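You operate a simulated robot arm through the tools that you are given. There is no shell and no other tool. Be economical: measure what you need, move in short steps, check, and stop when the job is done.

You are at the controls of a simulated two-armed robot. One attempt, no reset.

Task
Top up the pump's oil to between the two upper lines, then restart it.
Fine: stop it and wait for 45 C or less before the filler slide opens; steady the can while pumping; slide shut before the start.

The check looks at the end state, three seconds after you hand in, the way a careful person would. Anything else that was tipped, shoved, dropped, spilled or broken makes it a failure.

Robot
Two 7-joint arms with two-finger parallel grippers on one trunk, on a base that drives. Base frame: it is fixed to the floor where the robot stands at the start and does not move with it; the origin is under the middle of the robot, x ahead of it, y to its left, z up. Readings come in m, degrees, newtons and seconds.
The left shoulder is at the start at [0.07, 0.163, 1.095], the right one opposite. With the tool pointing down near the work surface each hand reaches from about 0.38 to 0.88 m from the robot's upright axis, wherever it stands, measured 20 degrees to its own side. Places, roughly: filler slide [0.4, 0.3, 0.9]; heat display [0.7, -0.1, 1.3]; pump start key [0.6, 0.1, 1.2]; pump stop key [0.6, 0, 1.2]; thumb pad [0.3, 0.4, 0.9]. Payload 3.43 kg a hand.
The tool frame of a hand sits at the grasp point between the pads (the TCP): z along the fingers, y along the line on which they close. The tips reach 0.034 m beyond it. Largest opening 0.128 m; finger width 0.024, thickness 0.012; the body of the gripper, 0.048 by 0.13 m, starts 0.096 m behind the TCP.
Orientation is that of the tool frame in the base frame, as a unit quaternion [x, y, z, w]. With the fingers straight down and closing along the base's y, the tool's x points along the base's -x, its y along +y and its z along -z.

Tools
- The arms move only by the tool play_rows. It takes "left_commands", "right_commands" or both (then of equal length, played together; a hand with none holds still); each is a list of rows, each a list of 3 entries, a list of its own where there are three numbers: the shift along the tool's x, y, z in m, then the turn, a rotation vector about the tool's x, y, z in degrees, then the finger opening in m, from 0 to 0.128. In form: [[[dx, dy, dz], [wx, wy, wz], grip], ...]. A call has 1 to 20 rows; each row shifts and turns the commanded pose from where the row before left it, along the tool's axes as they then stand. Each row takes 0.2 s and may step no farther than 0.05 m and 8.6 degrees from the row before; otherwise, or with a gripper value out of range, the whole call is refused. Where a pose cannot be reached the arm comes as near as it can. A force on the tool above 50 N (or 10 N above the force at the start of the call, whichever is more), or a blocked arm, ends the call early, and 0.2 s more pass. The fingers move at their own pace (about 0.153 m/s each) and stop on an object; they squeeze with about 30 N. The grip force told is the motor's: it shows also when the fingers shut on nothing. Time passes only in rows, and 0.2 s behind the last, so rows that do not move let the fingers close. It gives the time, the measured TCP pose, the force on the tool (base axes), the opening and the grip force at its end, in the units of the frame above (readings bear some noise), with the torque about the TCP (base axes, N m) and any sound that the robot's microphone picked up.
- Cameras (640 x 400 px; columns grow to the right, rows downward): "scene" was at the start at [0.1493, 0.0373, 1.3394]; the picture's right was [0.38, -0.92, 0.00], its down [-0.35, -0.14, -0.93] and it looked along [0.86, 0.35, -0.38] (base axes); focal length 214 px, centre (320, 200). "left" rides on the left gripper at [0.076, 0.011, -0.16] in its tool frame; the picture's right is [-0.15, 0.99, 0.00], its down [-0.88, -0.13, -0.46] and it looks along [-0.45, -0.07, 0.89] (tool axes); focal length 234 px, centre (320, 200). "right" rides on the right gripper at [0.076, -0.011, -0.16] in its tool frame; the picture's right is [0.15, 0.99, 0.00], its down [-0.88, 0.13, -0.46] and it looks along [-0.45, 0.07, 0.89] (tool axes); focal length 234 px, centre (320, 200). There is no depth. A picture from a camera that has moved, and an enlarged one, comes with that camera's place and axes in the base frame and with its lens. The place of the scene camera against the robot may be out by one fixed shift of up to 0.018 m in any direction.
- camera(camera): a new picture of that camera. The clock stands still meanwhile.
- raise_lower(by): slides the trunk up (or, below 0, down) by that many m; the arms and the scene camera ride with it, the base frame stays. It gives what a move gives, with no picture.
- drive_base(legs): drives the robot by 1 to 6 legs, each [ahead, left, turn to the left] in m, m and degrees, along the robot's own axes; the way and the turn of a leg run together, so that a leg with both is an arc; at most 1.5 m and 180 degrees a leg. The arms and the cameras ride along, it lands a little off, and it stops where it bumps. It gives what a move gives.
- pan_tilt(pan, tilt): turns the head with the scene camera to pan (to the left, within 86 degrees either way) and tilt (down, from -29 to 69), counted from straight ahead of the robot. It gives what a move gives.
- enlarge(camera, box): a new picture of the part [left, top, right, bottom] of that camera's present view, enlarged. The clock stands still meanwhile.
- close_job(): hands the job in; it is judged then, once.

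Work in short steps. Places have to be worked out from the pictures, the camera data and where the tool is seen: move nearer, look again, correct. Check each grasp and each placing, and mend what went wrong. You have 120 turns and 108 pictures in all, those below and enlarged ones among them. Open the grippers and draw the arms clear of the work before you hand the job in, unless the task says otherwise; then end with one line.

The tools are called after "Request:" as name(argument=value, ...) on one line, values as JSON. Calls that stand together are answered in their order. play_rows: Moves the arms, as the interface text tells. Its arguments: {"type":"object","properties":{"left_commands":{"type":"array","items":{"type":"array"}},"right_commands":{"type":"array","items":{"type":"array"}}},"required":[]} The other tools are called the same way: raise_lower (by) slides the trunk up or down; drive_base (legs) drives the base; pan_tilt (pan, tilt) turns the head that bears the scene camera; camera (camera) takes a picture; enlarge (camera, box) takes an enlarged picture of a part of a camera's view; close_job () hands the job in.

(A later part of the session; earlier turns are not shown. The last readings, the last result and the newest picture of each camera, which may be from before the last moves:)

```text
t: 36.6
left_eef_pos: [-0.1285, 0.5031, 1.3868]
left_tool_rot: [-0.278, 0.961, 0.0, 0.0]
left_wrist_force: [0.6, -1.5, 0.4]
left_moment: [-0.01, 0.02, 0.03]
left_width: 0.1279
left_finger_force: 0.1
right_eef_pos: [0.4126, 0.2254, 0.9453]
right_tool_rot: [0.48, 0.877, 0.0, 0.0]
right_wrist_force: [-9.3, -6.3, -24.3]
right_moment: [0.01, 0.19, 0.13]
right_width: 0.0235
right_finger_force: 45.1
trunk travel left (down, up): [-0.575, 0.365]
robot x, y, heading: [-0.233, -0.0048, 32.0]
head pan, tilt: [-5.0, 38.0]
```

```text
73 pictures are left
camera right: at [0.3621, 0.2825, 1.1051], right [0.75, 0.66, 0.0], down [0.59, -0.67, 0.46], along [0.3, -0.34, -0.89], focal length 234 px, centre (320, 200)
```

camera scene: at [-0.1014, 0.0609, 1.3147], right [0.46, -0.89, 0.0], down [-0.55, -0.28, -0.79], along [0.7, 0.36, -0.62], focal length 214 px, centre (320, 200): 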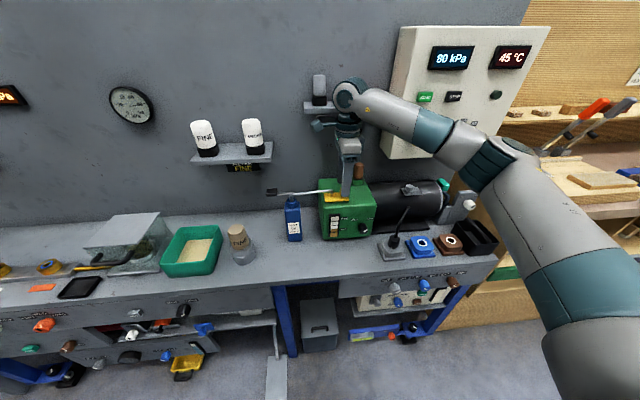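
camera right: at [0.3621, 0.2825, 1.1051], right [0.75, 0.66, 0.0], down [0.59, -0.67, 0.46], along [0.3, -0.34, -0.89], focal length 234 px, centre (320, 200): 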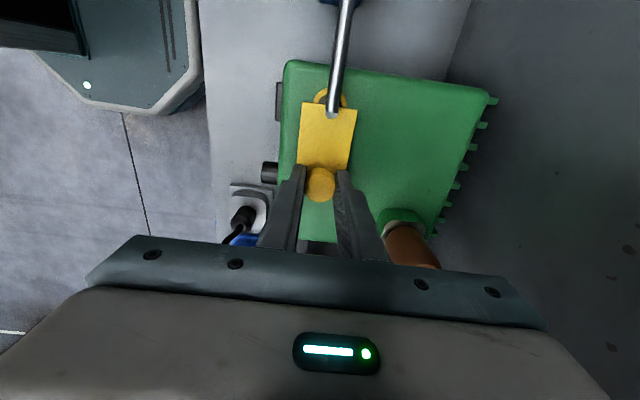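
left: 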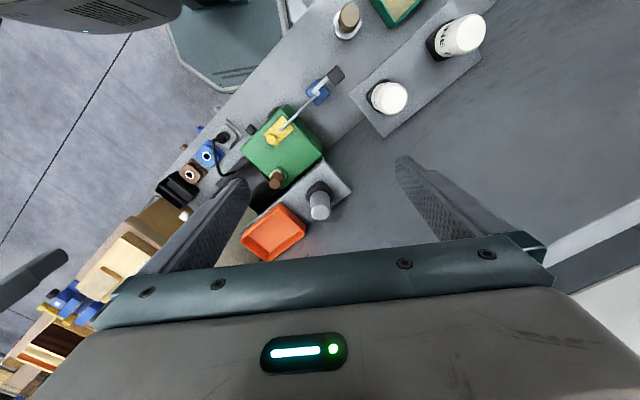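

It slides freely and a hole ring shows under the spout. I'll continue to fully open.

Request:
play_rows(right_commands=[[[-0.005, 0, 0.001], [0, 0, 0], 0.01], [[-0.005, 0, 0], [0, 0, 0], 0.01], [[-0.005, 0, 0], [0, 0, 0], 0.01], [[-0.005, 0, 0], [0, 0, 0], 0.01]])

Request:
camera(camera="right")

```text
t: 37.6
left_eef_pos: [-0.1306, 0.5029, 1.3874]
left_tool_rot: [-0.279, 0.96, -0.001, 0.0]
left_wrist_force: [0.0, 0.1, 0.7]
left_moment: [-0.05, 0.02, 0.01]
left_width: 0.128
left_finger_force: 0.2
right_eef_pos: [0.4237, 0.2092, 0.9463]
right_tool_rot: [0.48, 0.877, 0.001, -0.001]
right_wrist_force: [-2.8, -2.0, -11.9]
right_moment: [-0.3, 0.01, 0.08]
right_width: 0.0238
right_finger_force: 44.6
trunk travel left (down, up): [-0.575, 0.365]
robot x, y, heading: [-0.2309, -0.0073, 32.2]
head pan, tilt: [-5.0, 38.0]
```

```text
72 pictures are left
camera right: at [0.3724, 0.2657, 1.1052], right [0.75, 0.66, 0.0], down [0.58, -0.67, 0.45], along [0.3, -0.34, -0.89], focal length 234 px, centre (320, 200)
```

right: 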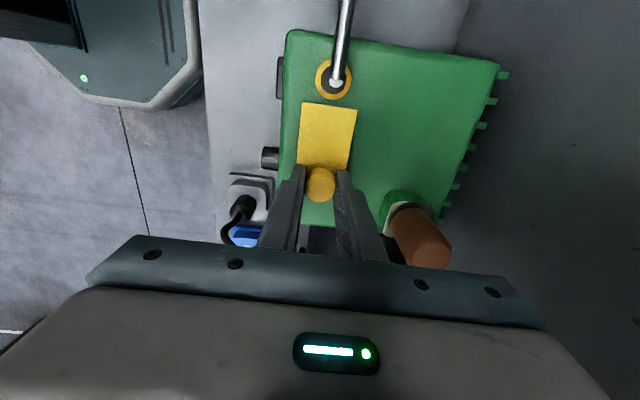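

The filler hole is fully uncovered with the spout tip over it. I'll give it a few millimetres more, then release the knob and rise.

Request:
play_rows(right_commands=[[[-0.004, 0, 0], [0, 0, 0], 0.01], [[0, 0, 0], [0, 0, 0], 0.05], [[0, 0, 0], [0, 0, 0], 0.06], [[0, 0, -0.03], [0, 0, 0], 0.06], [[0, 0, -0.04], [0, 0, 0], 0.06], [[0, 0, -0.04], [0, 0, 0], 0.06], [[0, -0.04, 0], [0, 0, 0], 0.06], [[0, -0.04, 0], [0, 0, 0], 0.06], [[0, -0.04, 0], [0, 0, 0], 0.06], [[0, 0, 0], [0, 0, 0], 0.06]])

Request:
enlarge(camera="scene", box=[260, 160, 390, 250])

Request:
camera(camera="right")

```text
t: 39.8
left_eef_pos: [-0.1305, 0.5032, 1.3864]
left_tool_rot: [-0.279, 0.96, -0.001, 0.0]
left_wrist_force: [0.0, 1.0, -0.1]
left_moment: [-0.02, -0.01, 0.02]
left_width: 0.1282
left_finger_force: 0.1
right_eef_pos: [0.321, 0.1415, 1.0564]
right_tool_rot: [0.48, 0.877, 0.001, 0.0]
right_wrist_force: [0.2, 0.8, -0.2]
right_moment: [0.02, -0.03, -0.01]
right_width: 0.0599
right_finger_force: 0.0
trunk travel left (down, up): [-0.575, 0.365]
robot x, y, heading: [-0.2349, -0.0103, 32.1]
head pan, tilt: [-5.0, 38.0]
```

```text
4.44 times, centred on (325, 205) of scene
camera zoom: at [-0.1005, 0.0613, 1.3145], right [0.46, -0.89, 0.0], down [-0.55, -0.28, -0.79], along [0.7, 0.36, -0.62], focal length 953 px, centre (298, 178)
```

zoom: 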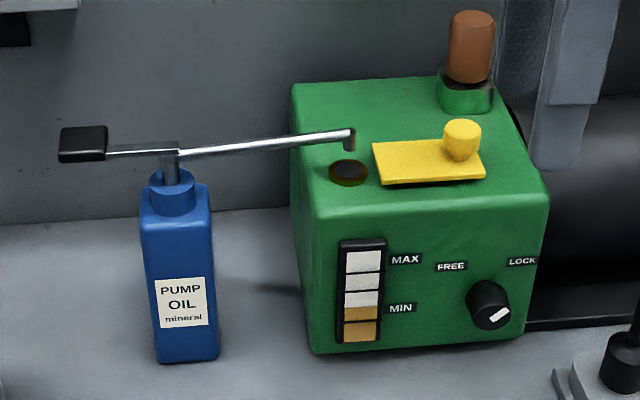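

```text
70 pictures are left
camera right: at [0.2703, 0.1982, 1.2154], right [0.75, 0.66, 0.0], down [0.58, -0.67, 0.46], along [0.3, -0.34, -0.89], focal length 234 px, centre (320, 200)
```

right: 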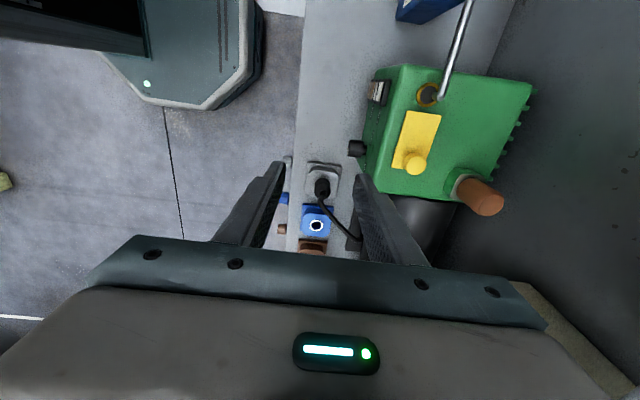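

The slide is fully open and the spout tip is right over the hole. Now the right hand un-yaws, pitches to about 50° forward-down, and moves in front of the can to measure it.

Request:
play_rows(right_commands=[[[0, 0, 0], [0, 0, -8.2], 0.1], [[0, 0, 0], [0, 0, -8.2], 0.1], [[0, 0, 0], [0, 0, -8.2], 0.1], [[0, 0, 0], [0, 0, -8.2], 0.1], [[0, 0, 0], [0, 0, -8.2], 0.1], [[0, 0, 0], [0, 0, -8.2], 0.1], [[0, 0, 0], [0, 0, -8.2], 0.1], [[0, 0, 0], [0, 0, -8.2], 0.1], [[0, 0, 0], [0, 0, -8.2], 0.1], [[0, 0, 0], [0, 0, -8.2], 0.1], [[0, 0, 0], [0, 0, -8], 0.1], [[0, 0, 0], [0, -8.3, 0], 0.1], [[0, 0, 0], [0, -8.3, 0], 0.1], [[0, 0, 0], [0, -8.3, 0], 0.1], [[0, 0, 0], [0, -8.3, 0], 0.1], [[0, 0, 0], [0, -8.3, 0], 0.1], [[0, 0, 0], [0, -8.3, 0], 0.1]])

Request:
play_rows(right_commands=[[[0, 0.04, 0], [0, 0, 0], 0.1], [[0, 0.04, 0], [0, 0, 0], 0.1], [[0, 0.04, 0], [0, 0, 0], 0.1], [[0, 0.04, 0], [0, 0, 0], 0.1], [[0, 0.04, 0], [0, 0, 0], 0.1], [[0, 0, 0], [0, 0, 0], 0.1]])

Request:
camera(camera="right")

Request:
camera(camera="scene")

```text
t: 43.4
left_eef_pos: [-0.1307, 0.5031, 1.3875]
left_tool_rot: [-0.278, 0.96, 0.0, 0.0]
left_wrist_force: [-0.2, -0.2, 0.5]
left_moment: [0.01, 0.0, -0.03]
left_width: 0.1281
left_finger_force: 0.0
right_eef_pos: [0.3236, 0.1407, 1.0552]
right_tool_rot: [-0.255, 0.87, 0.119, 0.406]
right_wrist_force: [1.2, 0.0, -0.4]
right_moment: [0.02, -0.03, -0.01]
right_width: 0.1001
right_finger_force: 0.2
trunk travel left (down, up): [-0.575, 0.365]
robot x, y, heading: [-0.2331, -0.0076, 32.2]
head pan, tilt: [-5.0, 38.0]
```

```text
t: 44.8
left_eef_pos: [-0.1303, 0.5022, 1.3873]
left_tool_rot: [-0.278, 0.961, 0.001, 0.0]
left_wrist_force: [0.1, -0.2, -0.2]
left_moment: [0.02, 0.02, -0.01]
left_width: 0.128
left_finger_force: 0.0
right_eef_pos: [0.2167, 0.3068, 1.0565]
right_tool_rot: [-0.254, 0.87, 0.119, 0.405]
right_wrist_force: [0.2, 0.2, 0.4]
right_moment: [-0.01, 0.0, 0.03]
right_width: 0.1002
right_finger_force: 0.0
trunk travel left (down, up): [-0.575, 0.365]
robot x, y, heading: [-0.2336, -0.0079, 32.4]
head pan, tilt: [-5.0, 38.0]
```

```text
69 pictures are left
camera right: at [0.0784, 0.2052, 1.1011], right [-0.61, 0.78, -0.11], down [0.11, 0.23, 0.97], along [0.78, 0.58, -0.23], focal length 234 px, centre (320, 200)
```

right: 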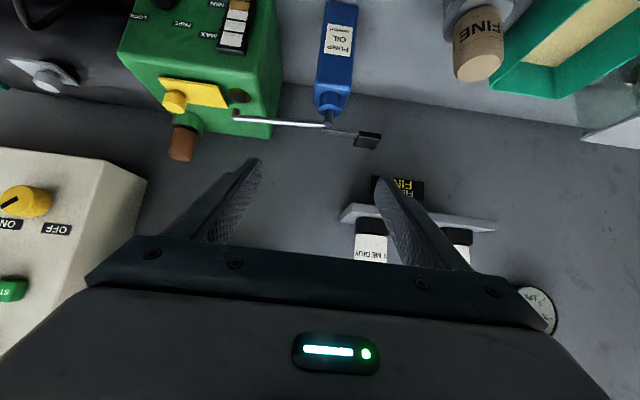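

```text
68 pictures are left
camera scene: at [-0.1003, 0.0601, 1.3146], right [0.46, -0.89, 0.0], down [-0.55, -0.28, -0.79], along [0.7, 0.36, -0.62], focal length 214 px, centre (320, 200)
```

scene: 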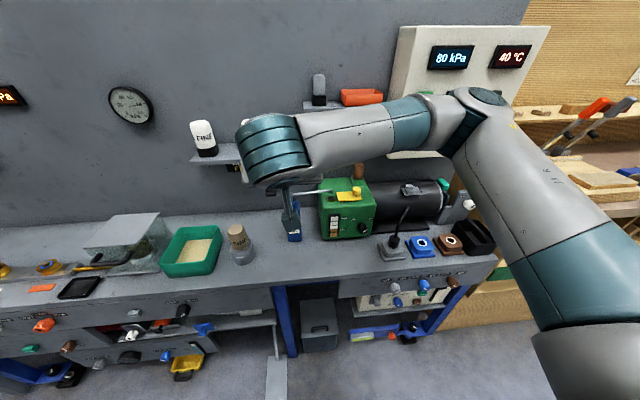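

I'll enlarge the view of the can, lever and gauge.

Request:
enlarge(camera="right", box=[200, 0, 400, 150])

```text
2.67 times, centred on (300, 75) of right
camera zoom: at [0.0784, 0.2052, 1.1011], right [-0.61, 0.78, -0.11], down [0.11, 0.23, 0.97], along [0.78, 0.58, -0.23], focal length 624 px, centre (373, 533)
```

zoom: 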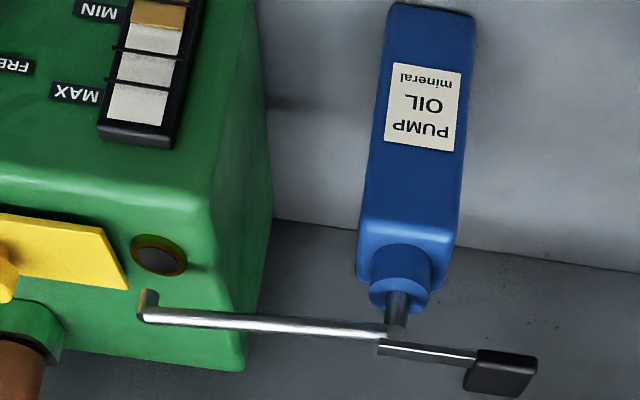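

I want an accurate reading of the gauge lines, so I'll zoom much closer.

Request:
enlarge(camera="scene", box=[322, 208, 362, 236])

Request:
enlarge(camera="right", box=[205, 0, 265, 40])

```text
14.29 times, centred on (342, 222) of scene
camera zoom: at [-0.1003, 0.0601, 1.3146], right [0.46, -0.89, 0.0], down [-0.55, -0.28, -0.79], along [0.7, 0.36, -0.62], focal length 3064 px, centre (6, -114)
```

zoom: 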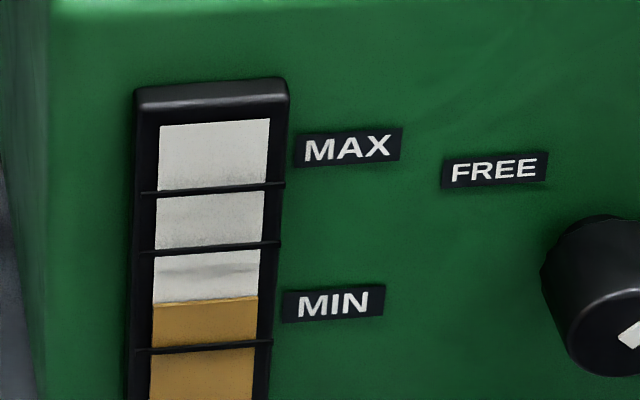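

```text
10.00 times, centred on (235, 20) of right
camera zoom: at [0.0784, 0.2052, 1.1011], right [-0.61, 0.78, -0.11], down [0.11, 0.23, 0.97], along [0.78, 0.58, -0.23], focal length 2342 px, centre (1170, 2000)
```

zoom: 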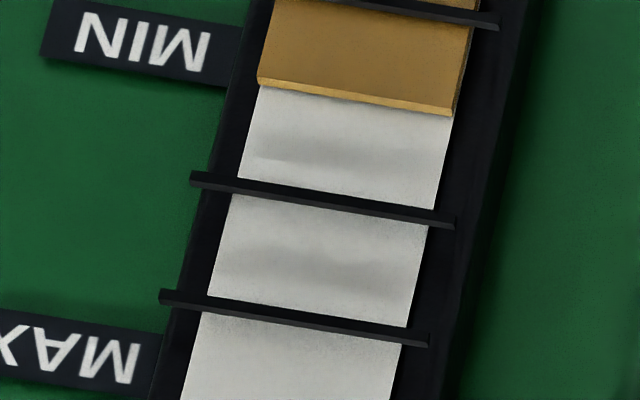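

The can is about 0.049 wide, centred near f=0.467, l=0.150, z from 0.74 to 0.88, with the pad near f=0.47, l=0.21, z=0.936. The gauge level must end between its top two lines. I'll bring the right hand to a pre-grasp pose 13 cm short of the can.

Request:
play_rows(right_commands=[[[0.027, 0.0073, 0.029], [0, 0, 0], 0.1], [[0.027, 0, 0.029], [0, 0, 0], 0.1], [[0.027, 0, 0.029], [0, 0, 0], 0.1], [[0.027, 0, 0.029], [0, 0, 0], 0.1], [[0, 0, 0.03], [0, 0, 0], 0.1], [[0, 0, 0.02], [0, 0, 0], 0.1], [[0, 0, 0], [0, 0, 0], 0.1]])

Request:
camera(camera="right")

Request:
camera(camera="scene")

```text
t: 46.4
left_eef_pos: [-0.1297, 0.5032, 1.3861]
left_tool_rot: [-0.278, 0.961, 0.0, 0.0]
left_wrist_force: [-0.7, 0.3, -0.4]
left_moment: [0.02, -0.01, 0.02]
left_width: 0.128
left_finger_force: 0.1
right_eef_pos: [0.2589, 0.3448, 0.865]
right_tool_rot: [-0.255, 0.87, 0.118, 0.404]
right_wrist_force: [0.7, 0.3, -0.4]
right_moment: [-0.01, 0.04, -0.02]
right_width: 0.1001
right_finger_force: 0.1
trunk travel left (down, up): [-0.575, 0.365]
robot x, y, heading: [-0.233, -0.0069, 32.2]
head pan, tilt: [-5.0, 38.0]
```

```text
64 pictures are left
camera right: at [0.1217, 0.2421, 0.9102], right [-0.61, 0.78, -0.11], down [0.11, 0.23, 0.97], along [0.78, 0.58, -0.23], focal length 234 px, centre (320, 200)
```

right: 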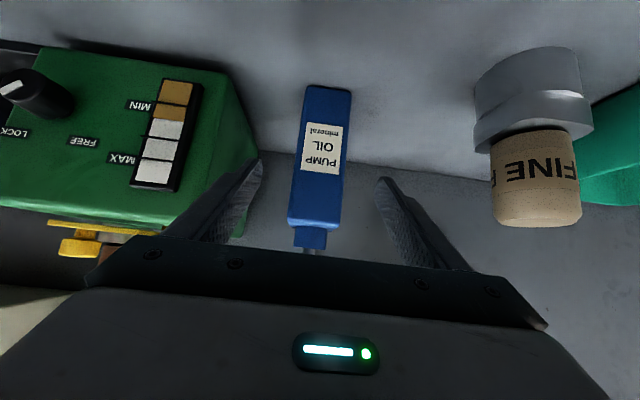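

```text
63 pictures are left
camera scene: at [-0.1013, 0.0609, 1.3147], right [0.46, -0.89, 0.0], down [-0.55, -0.28, -0.79], along [0.7, 0.36, -0.62], focal length 214 px, centre (320, 200)
```

scene: 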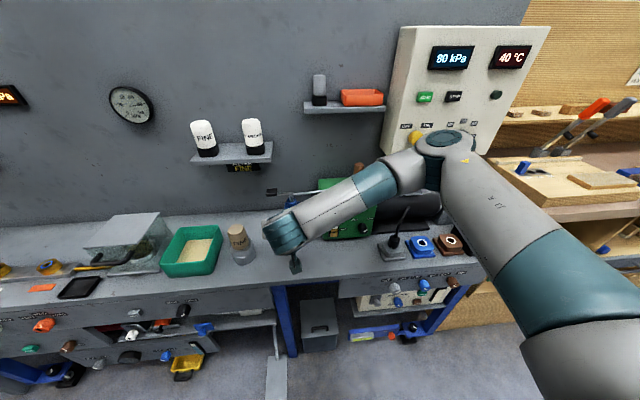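

The can is centred between the fingers. I'll advance 8 cm along the tool and partly close to 6 cm.

Request:
play_rows(right_commands=[[[0, 0, 0.03], [0, 0, 0], 0.1], [[0, 0, 0.03], [0, 0, 0], 0.1], [[0, 0, 0.02], [0, 0, 0], 0.1], [[0, 0, 0], [0, 0, 0], 0.08], [[0, 0, 0], [0, 0, 0], 0.066], [[0, 0, 0], [0, 0, 0], 0.066]])

Request:
camera(camera="right")

```text
t: 47.8
left_eef_pos: [-0.1318, 0.5036, 1.3876]
left_tool_rot: [-0.278, 0.961, 0.0, -0.001]
left_wrist_force: [0.1, -0.3, 0.0]
left_moment: [0.02, 0.01, -0.06]
left_width: 0.1281
left_finger_force: 0.1
right_eef_pos: [0.3112, 0.3804, 0.8142]
right_tool_rot: [-0.254, 0.87, 0.119, 0.405]
right_wrist_force: [0.0, 0.7, 0.2]
right_moment: [0.02, 0.03, -0.01]
right_width: 0.0657
right_finger_force: 0.1
trunk travel left (down, up): [-0.575, 0.365]
robot x, y, heading: [-0.2338, -0.0072, 32.1]
head pan, tilt: [-5.0, 38.0]
```

```text
62 pictures are left
camera right: at [0.173, 0.2768, 0.8592], right [-0.61, 0.78, -0.11], down [0.11, 0.23, 0.97], along [0.78, 0.58, -0.23], focal length 234 px, centre (320, 200)
```

right: 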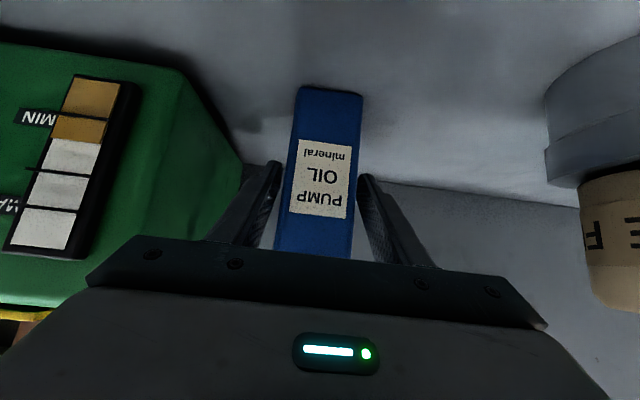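

The can sits about 2 mm to the right in this image (+y). I'll shift 2 mm and close gently.

Request:
play_rows(right_commands=[[[0, 0.002, 0], [0, 0, 0], 0.066], [[0, 0, 0], [0, 0, 0], 0.06], [[0, 0, 0], [0, 0, 0], 0.056], [[0, 0, 0], [0, 0, 0], 0.053]])

Request:
camera(camera="right")

```text
t: 48.8
left_eef_pos: [-0.1296, 0.503, 1.3861]
left_tool_rot: [-0.278, 0.961, 0.0, 0.0]
left_wrist_force: [-0.4, -0.9, 0.0]
left_moment: [0.0, 0.02, 0.0]
left_width: 0.1278
left_finger_force: 0.1
right_eef_pos: [0.3095, 0.3818, 0.8145]
right_tool_rot: [-0.255, 0.87, 0.119, 0.405]
right_wrist_force: [0.5, 0.2, -0.3]
right_moment: [0.02, -0.04, -0.01]
right_width: 0.0535
right_finger_force: 0.2
trunk travel left (down, up): [-0.575, 0.365]
robot x, y, heading: [-0.2328, -0.0052, 32.4]
head pan, tilt: [-5.0, 38.0]
```

```text
61 pictures are left
camera right: at [0.1716, 0.2782, 0.8596], right [-0.61, 0.78, -0.11], down [0.11, 0.23, 0.97], along [0.78, 0.58, -0.23], focal length 234 px, centre (320, 200)
```

right: 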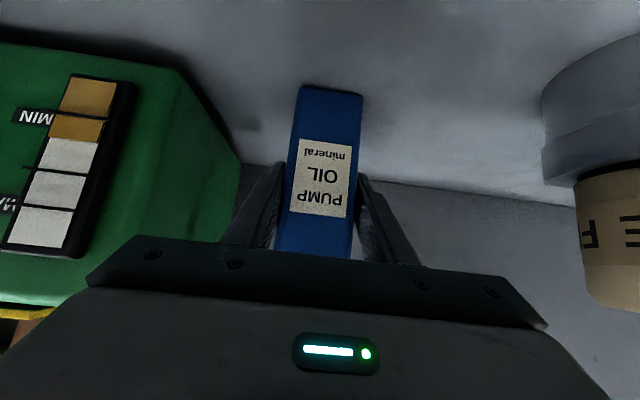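

No contact yet and it looks centred, so I'll close fully.

Request:
play_rows(right_commands=[[[0, 0, 0], [0, 0, 0], 0.051], [[0, 0, 0], [0, 0, 0], 0.049], [[0, 0, 0], [0, 0, 0], 0.047], [[0, 0, 0], [0, 0, 0], 0.044], [[0, 0, 0], [0, 0, 0], 0.04], [[0, 0, 0], [0, 0, 0], 0.04]])

Request:
camera(camera="right")

Request:
enlarge(camera="scene", box=[250, 160, 380, 250])

```text
t: 50.2
left_eef_pos: [-0.1298, 0.5044, 1.3871]
left_tool_rot: [-0.279, 0.96, 0.0, -0.001]
left_wrist_force: [-1.1, -0.4, -0.1]
left_moment: [-0.01, -0.01, -0.02]
left_width: 0.1281
left_finger_force: 0.1
right_eef_pos: [0.3096, 0.3814, 0.8152]
right_tool_rot: [-0.255, 0.87, 0.119, 0.404]
right_wrist_force: [1.1, -1.7, 0.2]
right_moment: [0.0, -0.04, -0.03]
right_width: 0.0495
right_finger_force: 29.8
trunk travel left (down, up): [-0.575, 0.365]
robot x, y, heading: [-0.23, -0.0087, 32.0]
head pan, tilt: [-5.0, 38.0]
```

```text
60 pictures are left
camera right: at [0.1715, 0.2782, 0.8596], right [-0.61, 0.78, -0.11], down [0.11, 0.23, 0.97], along [0.78, 0.58, -0.23], focal length 234 px, centre (320, 200)
```

right: 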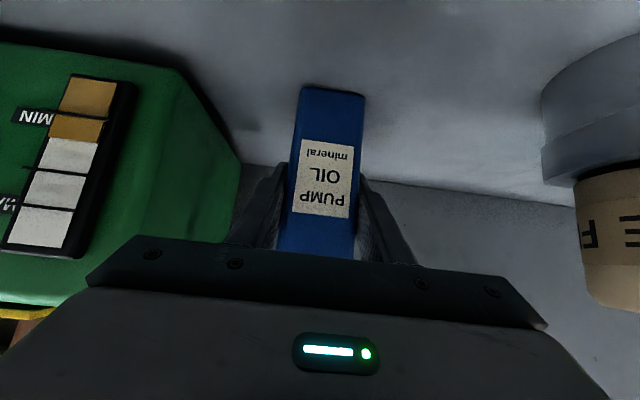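

```text
4.44 times, centred on (315, 205) of scene
camera zoom: at [-0.101, 0.061, 1.3146], right [0.46, -0.89, 0.0], down [-0.55, -0.28, -0.79], along [0.7, 0.36, -0.62], focal length 953 px, centre (342, 178)
```

zoom: 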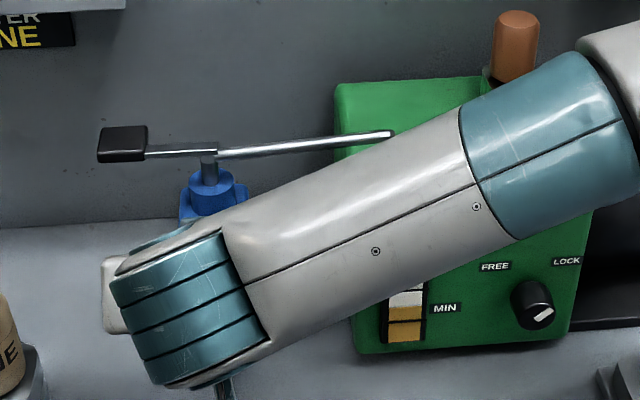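

The can is gripped at 49.5 mm, and the spout is still over the hole. Now the left hand, fingers closed, goes to a staging spot in front of and above the thumb pad with a 22° forward tilt.

Request:
play_rows(left_commands=[[[-0.03, -0.0352, 0], [0, 0, 0], 0], [[-0.03, -0.0352, 0], [0, 0, 0], 0], [[-0.03, -0.0352, 0], [0, 0, 0], 0], [[-0.03, -0.0352, 0], [0, 0, 0], 0], [[-0.03, -0.0352, 0], [0, 0, 0], 0], [[-0.03, -0.0352, 0], [0, 0, 0], 0], [[-0.03, -0.0352, 0], [0, 0, 0], 0], [[-0.03, -0.0352, 0], [0, 0, 0], 0], [[0, 0, 0.045], [0, 0, 0], 0], [[0, 0, 0.045], [0, 0, 0], 0], [[0, 0, 0.045], [0, 0, 0], 0], [[0, 0, 0.045], [0, 0, 0], 0], [[0, 0, 0], [0, -7.33, 0], 0], [[0, 0, 0], [0, -7.33, 0], 0], [[0, 0, 0], [0, -7.34, 0], 0], [[0, 0, 0], [0, 0, 0], 0]])

Request:
camera(camera="left")

Request:
camera(camera="scene")

```text
t: 53.6
left_eef_pos: [0.0866, 0.437, 1.105]
left_tool_rot: [-0.273, 0.943, 0.053, 0.183]
left_wrist_force: [-0.6, 0.3, -0.1]
left_moment: [0.0, 0.01, 0.0]
left_width: 0.0001
left_finger_force: 29.8
left hand out of reach, approached as far as the arm can: row 3, 4, 5, 6, 7, 8
right_eef_pos: [0.3094, 0.3813, 0.8144]
right_tool_rot: [-0.255, 0.87, 0.118, 0.404]
right_wrist_force: [0.4, 0.7, 1.0]
right_moment: [-0.01, -0.04, 0.05]
right_width: 0.0501
right_finger_force: 30.5
trunk travel left (down, up): [-0.575, 0.365]
robot x, y, heading: [-0.2321, -0.0077, 32.4]
head pan, tilt: [-5.0, 38.0]
```

```text
58 pictures are left
camera left: at [-0.0269, 0.3775, 1.2253], right [-0.41, 0.91, 0.05], down [0.61, 0.23, 0.75], along [0.67, 0.35, -0.66], focal length 234 px, centre (320, 200)
```

left: 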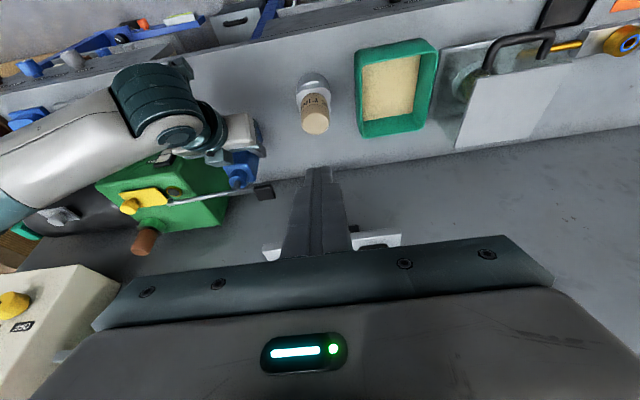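

```text
57 pictures are left
camera scene: at [-0.1009, 0.0611, 1.3146], right [0.46, -0.89, 0.0], down [-0.55, -0.28, -0.79], along [0.7, 0.36, -0.62], focal length 214 px, centre (320, 200)
```

scene: 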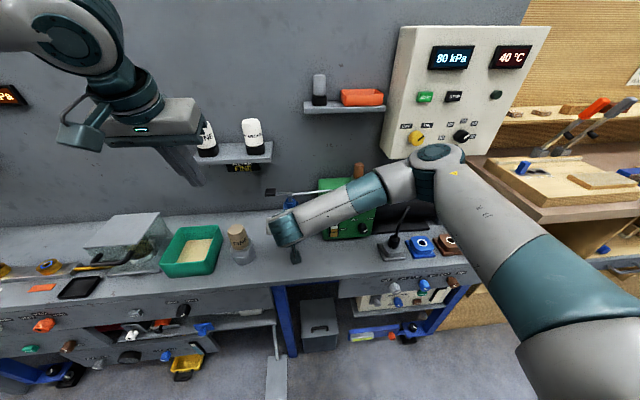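

The pad is confirmed at about f=0.467, l=0.211, z=0.936. The left hand didn't land where I commanded, so I'll move laterally first and check.

Request:
play_rows(left_commands=[[[0, -0.037, 0], [0, 0, 0], 0], [[0, -0.037, 0], [0, 0, 0], 0], [[0, -0.037, 0], [0, 0, 0], 0], [[0, 0, 0], [0, 0, 0], 0]])

```text
t: 54.6
left_eef_pos: [0.133, 0.3635, 1.1068]
left_tool_rot: [-0.274, 0.943, 0.053, 0.184]
left_wrist_force: [0.6, -0.2, 0.6]
left_moment: [-0.01, 0.0, -0.01]
left_width: 0.0
left_finger_force: 29.6
left hand out of reach, approached as far as the arm can: row 3
right_eef_pos: [0.3088, 0.3815, 0.815]
right_tool_rot: [-0.255, 0.87, 0.119, 0.405]
right_wrist_force: [-1.8, -1.2, 2.5]
right_moment: [-0.12, -0.07, -0.04]
right_width: 0.0498
right_finger_force: 29.8
trunk travel left (down, up): [-0.575, 0.365]
robot x, y, heading: [-0.2337, -0.0068, 32.1]
head pan, tilt: [-5.0, 38.0]
```

It's near the inner reach boundary, so I'll go forward at this height, then finish the lateral move.

Request:
play_rows(left_commands=[[[-0.031, 0, 0.0125], [0, 0, 0], 0], [[-0.031, 0, 0.0125], [0, 0, 0], 0], [[-0.031, 0, 0.0125], [0, 0, 0], 0], [[0, -0.025, 0], [0, 0, 0], 0], [[0, 0, 0], [0, 0, 0], 0]])

Request:
camera(camera="left")

Request:
camera(camera="scene")

```text
t: 55.8
left_eef_pos: [0.1959, 0.4186, 1.1082]
left_tool_rot: [-0.273, 0.943, 0.053, 0.183]
left_wrist_force: [0.3, -0.6, -0.4]
left_moment: [0.0, 0.02, 0.0]
left_width: 0.0001
left_finger_force: 29.8
left hand out of reach, approached as far as the arm can: row 2, 3, 4
right_eef_pos: [0.3092, 0.3813, 0.8142]
right_tool_rot: [-0.255, 0.87, 0.12, 0.405]
right_wrist_force: [0.7, 0.4, 2.0]
right_moment: [-0.02, -0.05, 0.04]
right_width: 0.0498
right_finger_force: 29.6
trunk travel left (down, up): [-0.575, 0.365]
robot x, y, heading: [-0.234, -0.007, 32.5]
head pan, tilt: [-5.0, 38.0]
```

```text
56 pictures are left
camera left: at [0.0817, 0.3573, 1.2288], right [-0.41, 0.91, 0.06], down [0.62, 0.23, 0.75], along [0.67, 0.35, -0.66], focal length 234 px, centre (320, 200)
```

left: 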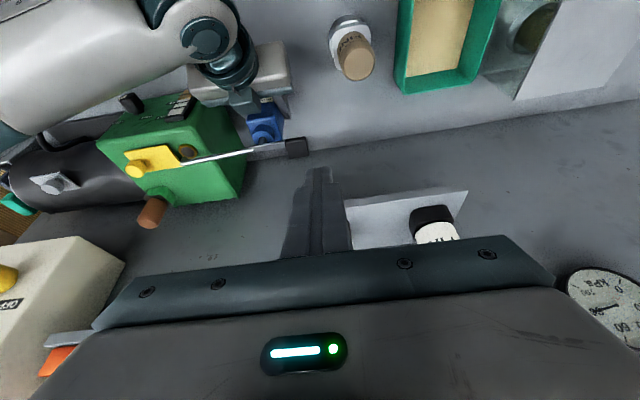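

```text
55 pictures are left
camera scene: at [-0.101, 0.0611, 1.3146], right [0.46, -0.89, 0.0], down [-0.55, -0.28, -0.79], along [0.7, 0.36, -0.62], focal length 214 px, centre (320, 200)
```

scene: 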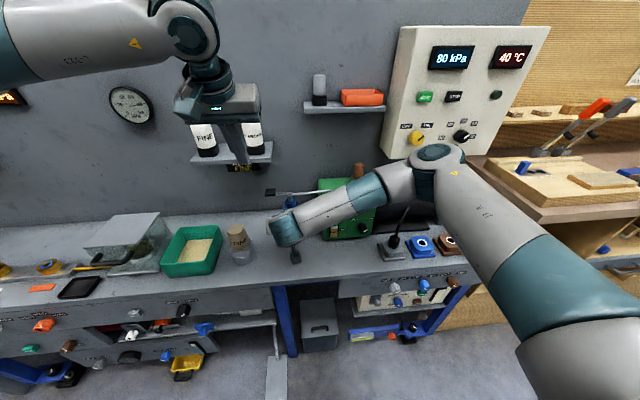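

There's a slight reach limit in this posture. I'll descend with a small lateral correction and see whether it frees up.

Request:
play_rows(left_commands=[[[0.0112, -0.012, 0.028], [0, 0, 0], 0], [[0.0112, -0.012, 0.028], [0, 0, 0], 0], [[0.0075, 0, 0.0185], [0, 0, 0], 0], [[0, 0, 0], [0, 0, 0], 0]])

Request:
camera(camera="left")

```text
t: 56.8
left_eef_pos: [0.2015, 0.4165, 1.0509]
left_tool_rot: [-0.272, 0.943, 0.052, 0.184]
left_wrist_force: [0.4, 0.3, 0.0]
left_moment: [0.01, 0.01, 0.03]
left_width: 0.0001
left_finger_force: 30.0
left hand out of reach, approached as far as the arm can: row 1, 2
right_eef_pos: [0.3091, 0.3821, 0.8135]
right_tool_rot: [-0.255, 0.87, 0.119, 0.405]
right_wrist_force: [-0.8, -0.4, 1.5]
right_moment: [-0.04, -0.01, -0.02]
right_width: 0.0497
right_finger_force: 30.0
trunk travel left (down, up): [-0.575, 0.365]
robot x, y, heading: [-0.2379, -0.0063, 32.6]
head pan, tilt: [-5.0, 38.0]
```

```text
54 pictures are left
camera left: at [0.0865, 0.355, 1.1704], right [-0.41, 0.91, 0.05], down [0.62, 0.23, 0.75], along [0.67, 0.35, -0.66], focal length 234 px, centre (320, 200)
```

left: 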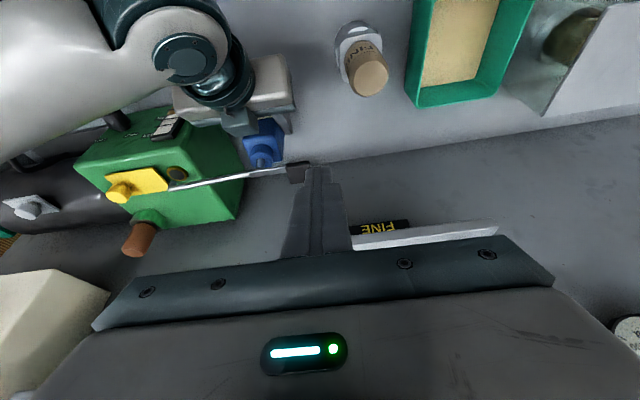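

I'll try lateral −0.03 with forward 0.03 from here.

Request:
play_rows(left_commands=[[[-0.014, -0.015, 0.0056], [0, 0, 0], 0], [[-0.014, -0.017, 0.0056], [0, 0, 0], 0], [[0, 0, 0], [0, 0, 0], 0]])

```text
t: 57.6
left_eef_pos: [0.2005, 0.4149, 1.052]
left_tool_rot: [-0.273, 0.943, 0.053, 0.183]
left_wrist_force: [-0.1, -0.3, 0.9]
left_moment: [0.01, 0.01, 0.03]
left_width: 0.0
left_finger_force: 29.9
left hand out of reach, approached as far as the arm can: row 1, 2
right_eef_pos: [0.3104, 0.3809, 0.8146]
right_tool_rot: [-0.255, 0.87, 0.119, 0.405]
right_wrist_force: [-1.0, -0.9, 0.9]
right_moment: [-0.09, -0.04, 0.0]
right_width: 0.0499
right_finger_force: 30.6
trunk travel left (down, up): [-0.575, 0.365]
robot x, y, heading: [-0.2361, -0.0064, 32.5]
head pan, tilt: [-5.0, 38.0]
```

I'll test the directions separately, starting with pure forward.

Request:
play_rows(left_commands=[[[-0.0185, 0, 0.0075], [0, 0, 0], 0], [[-0.0185, 0, 0.0075], [0, 0, 0], 0], [[0, 0, 0], [0, 0, 0], 0]])

```text
t: 58.4
left_eef_pos: [0.2201, 0.4396, 1.0538]
left_tool_rot: [-0.273, 0.943, 0.053, 0.183]
left_wrist_force: [0.5, -0.9, 0.1]
left_moment: [-0.03, 0.02, -0.03]
left_width: 0.0002
left_finger_force: 30.3
left hand out of reach, approached as far as the arm can: row 1, 2
right_eef_pos: [0.3117, 0.3822, 0.8142]
right_tool_rot: [-0.255, 0.87, 0.119, 0.404]
right_wrist_force: [1.0, 1.1, 1.1]
right_moment: [-0.03, -0.08, 0.0]
right_width: 0.0496
right_finger_force: 29.6
trunk travel left (down, up): [-0.575, 0.365]
robot x, y, heading: [-0.2321, -0.0101, 32.4]
head pan, tilt: [-5.0, 38.0]
```

The limit looks like a fixed azimuth of about 12.5° left of the robot axis, which suggests a wrist yaw limit. I'll yaw the left tool clockwise by 24° and retry the lateral move.

Request:
play_rows(left_commands=[[[0.0093, 0, -0.0038], [3.0, 0, 7.42], 0], [[0.0093, 0, -0.0038], [3.0, 0, 7.42], 0], [[0, 0, 0], [3.0, 0, 7.42], 0], [[0, -0.02, 0], [0, 0, 0], 0], [[0, 0, 0], [0, 0, 0], 0]])

```text
t: 59.6
left_eef_pos: [0.2041, 0.4081, 1.0526]
left_tool_rot: [-0.071, 0.979, 0.014, 0.19]
left_wrist_force: [-0.4, 0.5, -0.4]
left_moment: [0.0, 0.01, 0.02]
left_width: 0.0
left_finger_force: 29.7
right_eef_pos: [0.3094, 0.3817, 0.8144]
right_tool_rot: [-0.255, 0.87, 0.118, 0.405]
right_wrist_force: [0.9, -0.4, 1.3]
right_moment: [-0.04, 0.03, 0.01]
right_width: 0.0499
right_finger_force: 30.2
trunk travel left (down, up): [-0.575, 0.365]
robot x, y, heading: [-0.2338, -0.0083, 32.4]
head pan, tilt: [-5.0, 38.0]
```

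That freed it. I'll move to just above the pad, with the tip about 3 cm over it.

Request:
play_rows(left_commands=[[[-0.0144, 0.0028, 0.0248], [0, 0, 0], 0], [[-0.0144, 0.0028, 0.0248], [0, 0, 0], 0], [[-0.0144, 0.0028, 0.0247], [0, 0, 0], 0], [[0, 0, 0], [0, 0, 0], 0]])

Request:
camera(camera="left")

Request:
camera(camera="scene")

```text
t: 60.6
left_eef_pos: [0.2563, 0.4319, 1.0033]
left_tool_rot: [-0.071, 0.979, 0.013, 0.192]
left_wrist_force: [-0.2, 0.3, -1.1]
left_moment: [0.02, -0.02, 0.03]
left_width: 0.0002
left_finger_force: 29.9
left hand out of reach, approached as far as the arm can: row 3
right_eef_pos: [0.3102, 0.3814, 0.8156]
right_tool_rot: [-0.255, 0.87, 0.119, 0.405]
right_wrist_force: [1.2, 0.7, 1.0]
right_moment: [-0.02, -0.09, 0.01]
right_width: 0.0498
right_finger_force: 30.5
trunk travel left (down, up): [-0.575, 0.365]
robot x, y, heading: [-0.2328, -0.0064, 32.3]
head pan, tilt: [-5.0, 38.0]
```

```text
53 pictures are left
camera left: at [0.127, 0.4239, 1.1221], right [-0.01, 1.0, 0.05], down [0.66, -0.04, 0.75], along [0.75, 0.04, -0.66], focal length 234 px, centre (320, 200)
```

left: 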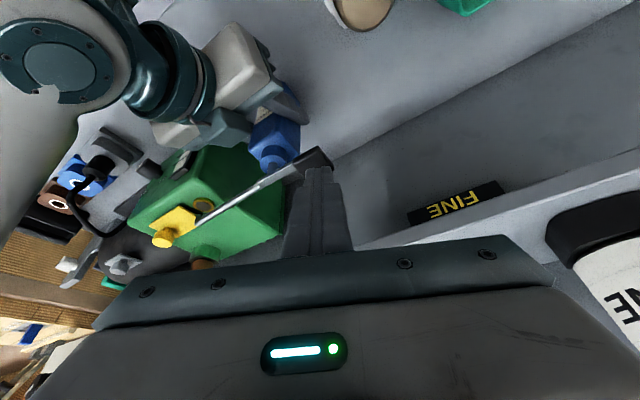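

```text
52 pictures are left
camera scene: at [-0.101, 0.0611, 1.3146], right [0.46, -0.89, 0.0], down [-0.55, -0.28, -0.79], along [0.7, 0.36, -0.62], focal length 214 px, centre (320, 200)
```

scene: 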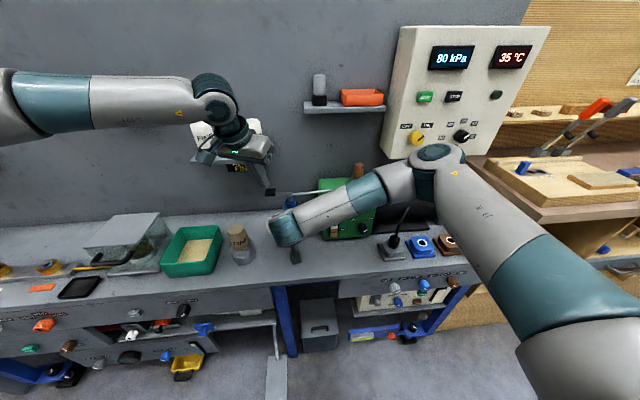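

The tip should go about 8 mm further forward and 4 mm right. I'll add a little clockwise yaw, correct the position, and come down 2 cm to just above the pad.

Request:
play_rows(left_commands=[[[0, 0, 0], [3.0, 0, 7.42], 0], [[-0.0065, -0.005, 0.003], [0, 0, 0], 0], [[0.0037, 0, 0.0093], [0, 0, 0], 0], [[0.0037, 0, 0.0093], [0, 0, 0], 0], [[0, 0, 0], [0, 0, 0], 0]])

Request:
camera(camera="left")

Request:
enlarge(camera="scene", box=[190, 110, 380, 250])

```text
t: 61.8
left_eef_pos: [0.2609, 0.4287, 0.982]
left_tool_rot: [-0.002, 0.981, 0.001, 0.192]
left_wrist_force: [0.1, -0.4, 2.1]
left_moment: [-0.02, 0.0, 0.01]
left_width: 0.0
left_finger_force: 30.3
right_eef_pos: [0.3098, 0.3822, 0.8146]
right_tool_rot: [-0.256, 0.87, 0.119, 0.404]
right_wrist_force: [0.3, 2.2, 0.4]
right_moment: [-0.09, -0.26, 0.02]
right_width: 0.0497
right_finger_force: 30.1
trunk travel left (down, up): [-0.575, 0.365]
robot x, y, heading: [-0.2336, -0.0083, 32.5]
head pan, tilt: [-5.0, 38.0]
```

```text
51 pictures are left
camera left: at [0.1318, 0.4391, 1.1006], right [0.13, 0.99, 0.05], down [0.64, -0.13, 0.75], along [0.75, -0.06, -0.65], focal length 234 px, centre (320, 200)
```

left: 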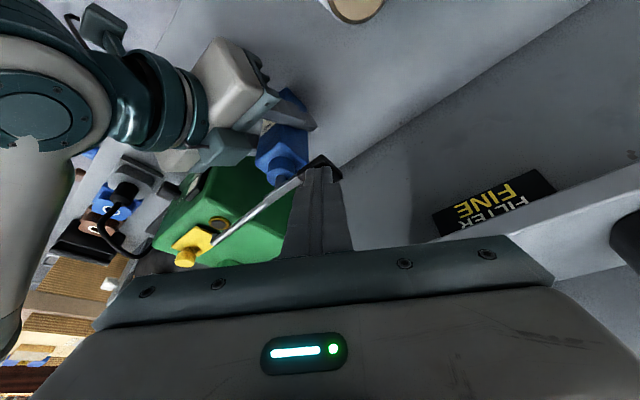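

```text
2.86 times, centred on (285, 180) of scene
camera zoom: at [-0.101, 0.061, 1.3147], right [0.46, -0.89, 0.0], down [-0.55, -0.28, -0.79], along [0.7, 0.36, -0.62], focal length 613 px, centre (420, 257)
```

zoom: 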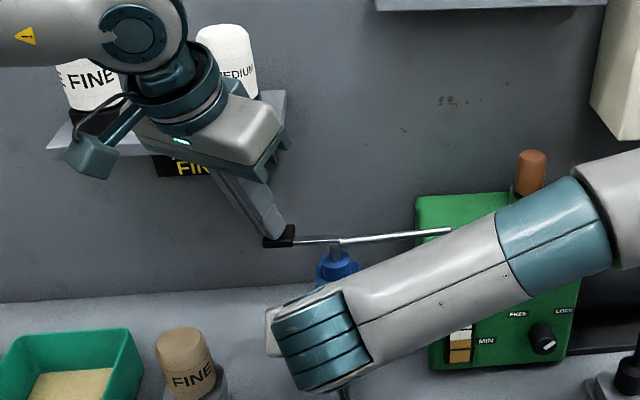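

The tip is on the pad, with light contact just starting. I'll press 15 mm down in small steps, hold, and read the gauge through the right camera.

Request:
play_rows(left_commands=[[[0.0019, 0, 0.0046], [0, 0, 0], 0], [[0.0019, 0, 0.0046], [0, 0, 0], 0], [[0.0019, 0, 0.0046], [0, 0, 0], 0], [[0, 0, 0], [0, 0, 0], 0]])

Request:
camera(camera="right")

Request:
enlarge(camera="scene", box=[190, 110, 380, 250])

```text
t: 62.8
left_eef_pos: [0.2607, 0.429, 0.9699]
left_tool_rot: [-0.001, 0.981, 0.0, 0.195]
left_wrist_force: [0.9, -1.7, 19.1]
left_moment: [-0.06, -0.06, -0.03]
left_width: 0.0
left_finger_force: 30.1
left hand out of reach, approached as far as the arm can: row 1
right_eef_pos: [0.3091, 0.3807, 0.8148]
right_tool_rot: [-0.255, 0.87, 0.119, 0.405]
right_wrist_force: [2.1, 6.2, -5.5]
right_moment: [-0.56, -0.94, -0.13]
right_width: 0.0496
right_finger_force: 30.0
trunk travel left (down, up): [-0.575, 0.365]
robot x, y, heading: [-0.2344, -0.0065, 32.5]
head pan, tilt: [-5.0, 38.0]
```

```text
49 pictures are left
camera right: at [0.171, 0.278, 0.8597], right [-0.61, 0.78, -0.11], down [0.11, 0.23, 0.97], along [0.78, 0.58, -0.23], focal length 234 px, centre (320, 200)
```

right: 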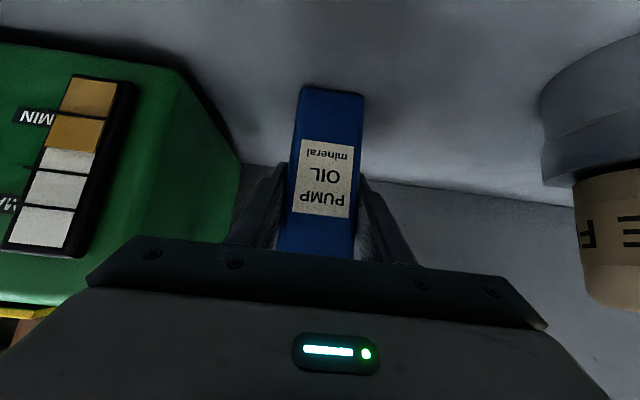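

```text
2.86 times, centred on (285, 180) of scene
camera zoom: at [-0.1017, 0.0607, 1.3149], right [0.46, -0.89, 0.0], down [-0.55, -0.28, -0.79], along [0.7, 0.36, -0.62], focal length 613 px, centre (420, 257)
```

zoom: 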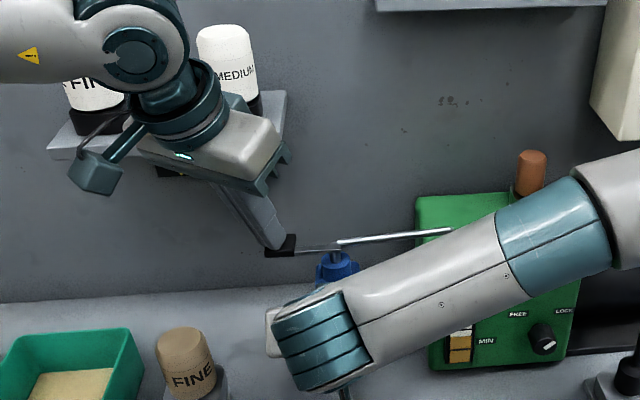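

The level rose about 10 px on this view, with about 40 px left to mid-band, and the can held steady. I'll do a release and a second identical stroke.

Request:
play_rows(left_commands=[[[-0.0019, 0, -0.0046], [0, 0, 0], 0], [[-0.0019, 0, -0.0046], [0, 0, 0], 0], [[-0.0019, 0, -0.0046], [0, 0, 0], 0], [[0, 0, 0], [0, 0, 0], 0], [[0.0019, 0, 0.0046], [0, 0, 0], 0], [[0.0019, 0, 0.0046], [0, 0, 0], 0], [[0.0019, 0, 0.0046], [0, 0, 0], 0], [[0, 0, 0], [0, 0, 0], 0]])

Request:
enlarge(camera="right", box=[0, 60, 150, 260])

```text
t: 64.6
left_eef_pos: [0.2599, 0.4296, 0.9684]
left_tool_rot: [-0.003, 0.981, 0.001, 0.193]
left_wrist_force: [1.0, 1.3, 18.8]
left_moment: [0.02, -0.09, 0.1]
left_width: 0.0001
left_finger_force: 30.6
right_eef_pos: [0.309, 0.381, 0.814]
right_tool_rot: [-0.255, 0.87, 0.119, 0.405]
right_wrist_force: [1.1, 2.3, -5.2]
right_moment: [-0.24, -0.95, -0.05]
right_width: 0.0499
right_finger_force: 29.8
trunk travel left (down, up): [-0.575, 0.365]
robot x, y, heading: [-0.2334, -0.0066, 32.3]
head pan, tilt: [-5.0, 38.0]
```

```text
2.00 times, centred on (75, 160) of right
camera zoom: at [0.1713, 0.278, 0.8596], right [-0.61, 0.78, -0.11], down [0.11, 0.23, 0.97], along [0.78, 0.58, -0.23], focal length 468 px, centre (810, 280)
```

zoom: 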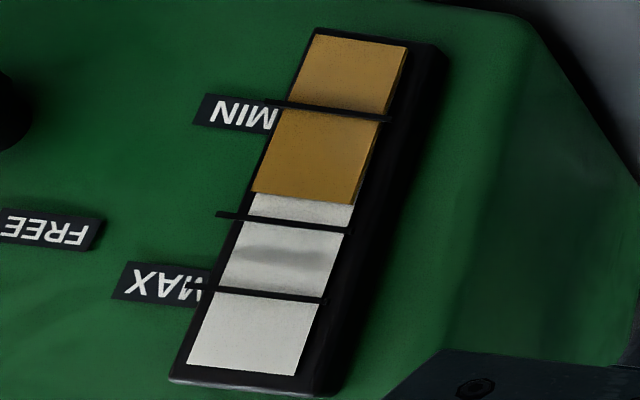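

About 17 px per stroke on this view. The level is at about 196, with the upper lines at 222 and 295, so I need about 3 to 4 more. I'll do two more now.

Request:
play_rows(left_commands=[[[-0.0019, 0, -0.0046], [0, 0, 0], 0], [[-0.0019, 0, -0.0046], [0, 0, 0], 0], [[-0.0019, 0, -0.0046], [0, 0, 0], 0], [[0, 0, 0], [0, 0, 0], 0], [[0.0019, 0, 0.0046], [0, 0, 0], 0], [[0.0019, 0, 0.0046], [0, 0, 0], 0], [[0.0019, 0, 0.0046], [0, 0, 0], 0], [[0, 0, 0], [0, 0, 0], 0], [[-0.0019, 0, -0.0046], [0, 0, 0], 0], [[-0.0019, 0, -0.0046], [0, 0, 0], 0], [[-0.0019, 0, -0.0046], [0, 0, 0], 0], [[0, 0, 0], [0, 0, 0], 0], [[0.0019, 0, 0.0046], [0, 0, 0], 0], [[0.0019, 0, 0.0046], [0, 0, 0], 0], [[0.0019, 0, 0.0046], [0, 0, 0], 0], [[0, 0, 0], [0, 0, 0], 0]])

Request:
enlarge(camera="right", box=[0, 60, 150, 260])

```text
t: 68.0
left_eef_pos: [0.2589, 0.4292, 0.9684]
left_tool_rot: [-0.003, 0.981, 0.001, 0.193]
left_wrist_force: [1.4, -0.8, 17.3]
left_moment: [0.0, -0.13, 0.04]
left_width: 0.0
left_finger_force: 29.5
right_eef_pos: [0.3086, 0.3806, 0.8153]
right_tool_rot: [-0.256, 0.87, 0.119, 0.404]
right_wrist_force: [1.0, 3.8, -4.4]
right_moment: [-0.45, -0.96, -0.1]
right_width: 0.0499
right_finger_force: 29.6
trunk travel left (down, up): [-0.575, 0.365]
robot x, y, heading: [-0.2342, -0.015, 32.4]
head pan, tilt: [-5.0, 38.0]
```

```text
2.00 times, centred on (75, 160) of right
camera zoom: at [0.1712, 0.278, 0.8597], right [-0.61, 0.78, -0.11], down [0.11, 0.23, 0.97], along [0.78, 0.58, -0.23], focal length 468 px, centre (810, 280)
```

zoom: 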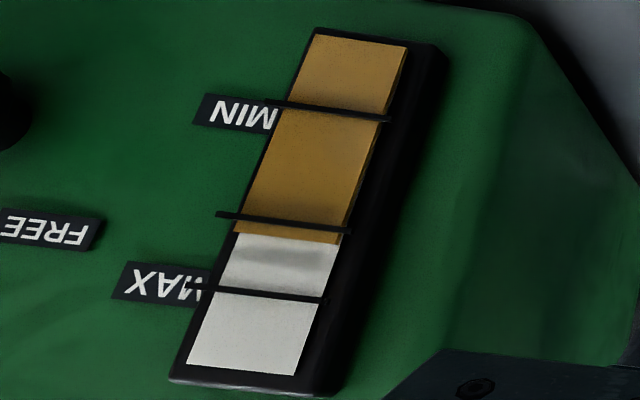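

The level is at about 237, just past the middle line. One more stroke puts it mid-band; then I'll lift the left hand clear of the pad.

Request:
play_rows(left_commands=[[[-0.0019, 0, -0.0046], [0, 0, 0], 0], [[-0.0019, 0, -0.0046], [0, 0, 0], 0], [[-0.0019, 0, -0.0046], [0, 0, 0], 0], [[0, 0, 0], [0, 0, 0], 0], [[0.0019, 0, 0.0046], [0, 0, 0], 0], [[0.0019, 0, 0.0046], [0, 0, 0], 0], [[0.0019, 0, 0.0046], [0, 0, 0], 0], [[0, 0, 0], [0, 0, 0], 0], [[-0.0019, 0, -0.0046], [0, 0, 0], 0], [[-0.0019, 0, -0.0046], [0, 0, 0], 0], [[-0.0019, 0, -0.0046], [0, 0, 0], 0], [[-0.0075, 0, -0.0185], [0, 0, 0], 0], [[-0.0075, 0, -0.0185], [0, 0, 0], 0], [[-0.0075, 0, -0.0185], [0, 0, 0], 0]])

Request:
enlarge(camera="right", box=[0, 60, 150, 260])

Request:
enlarge(camera="scene", box=[190, 110, 380, 250])

```text
t: 71.0
left_eef_pos: [0.2607, 0.4274, 1.0431]
left_tool_rot: [-0.002, 0.982, 0.0, 0.191]
left_wrist_force: [-0.4, -0.4, 0.1]
left_moment: [0.01, 0.02, 0.0]
left_width: 0.0001
left_finger_force: 30.1
right_eef_pos: [0.3097, 0.3815, 0.8143]
right_tool_rot: [-0.255, 0.87, 0.119, 0.404]
right_wrist_force: [0.3, 0.0, 1.7]
right_moment: [0.01, 0.15, -0.05]
right_width: 0.0497
right_finger_force: 29.7
trunk travel left (down, up): [-0.575, 0.365]
robot x, y, heading: [-0.2345, -0.0075, 32.2]
head pan, tilt: [-5.0, 38.0]
```

```text
2.00 times, centred on (75, 160) of right
camera zoom: at [0.1715, 0.2783, 0.8597], right [-0.61, 0.78, -0.11], down [0.11, 0.23, 0.97], along [0.78, 0.58, -0.23], focal length 468 px, centre (810, 280)
```

zoom: 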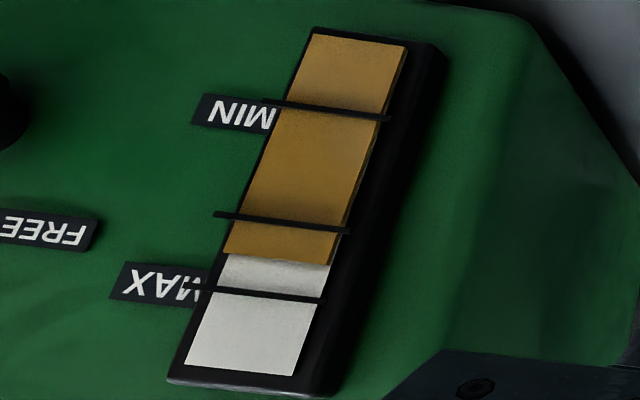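

```text
2.86 times, centred on (285, 180) of scene
camera zoom: at [-0.1011, 0.061, 1.3146], right [0.46, -0.89, 0.0], down [-0.55, -0.28, -0.79], along [0.7, 0.36, -0.62], focal length 613 px, centre (420, 257)
```

zoom: 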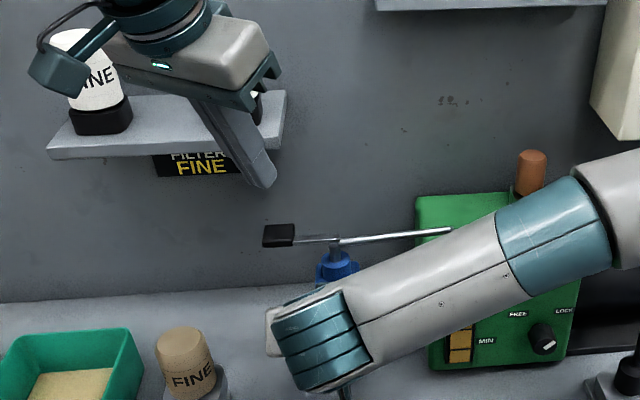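

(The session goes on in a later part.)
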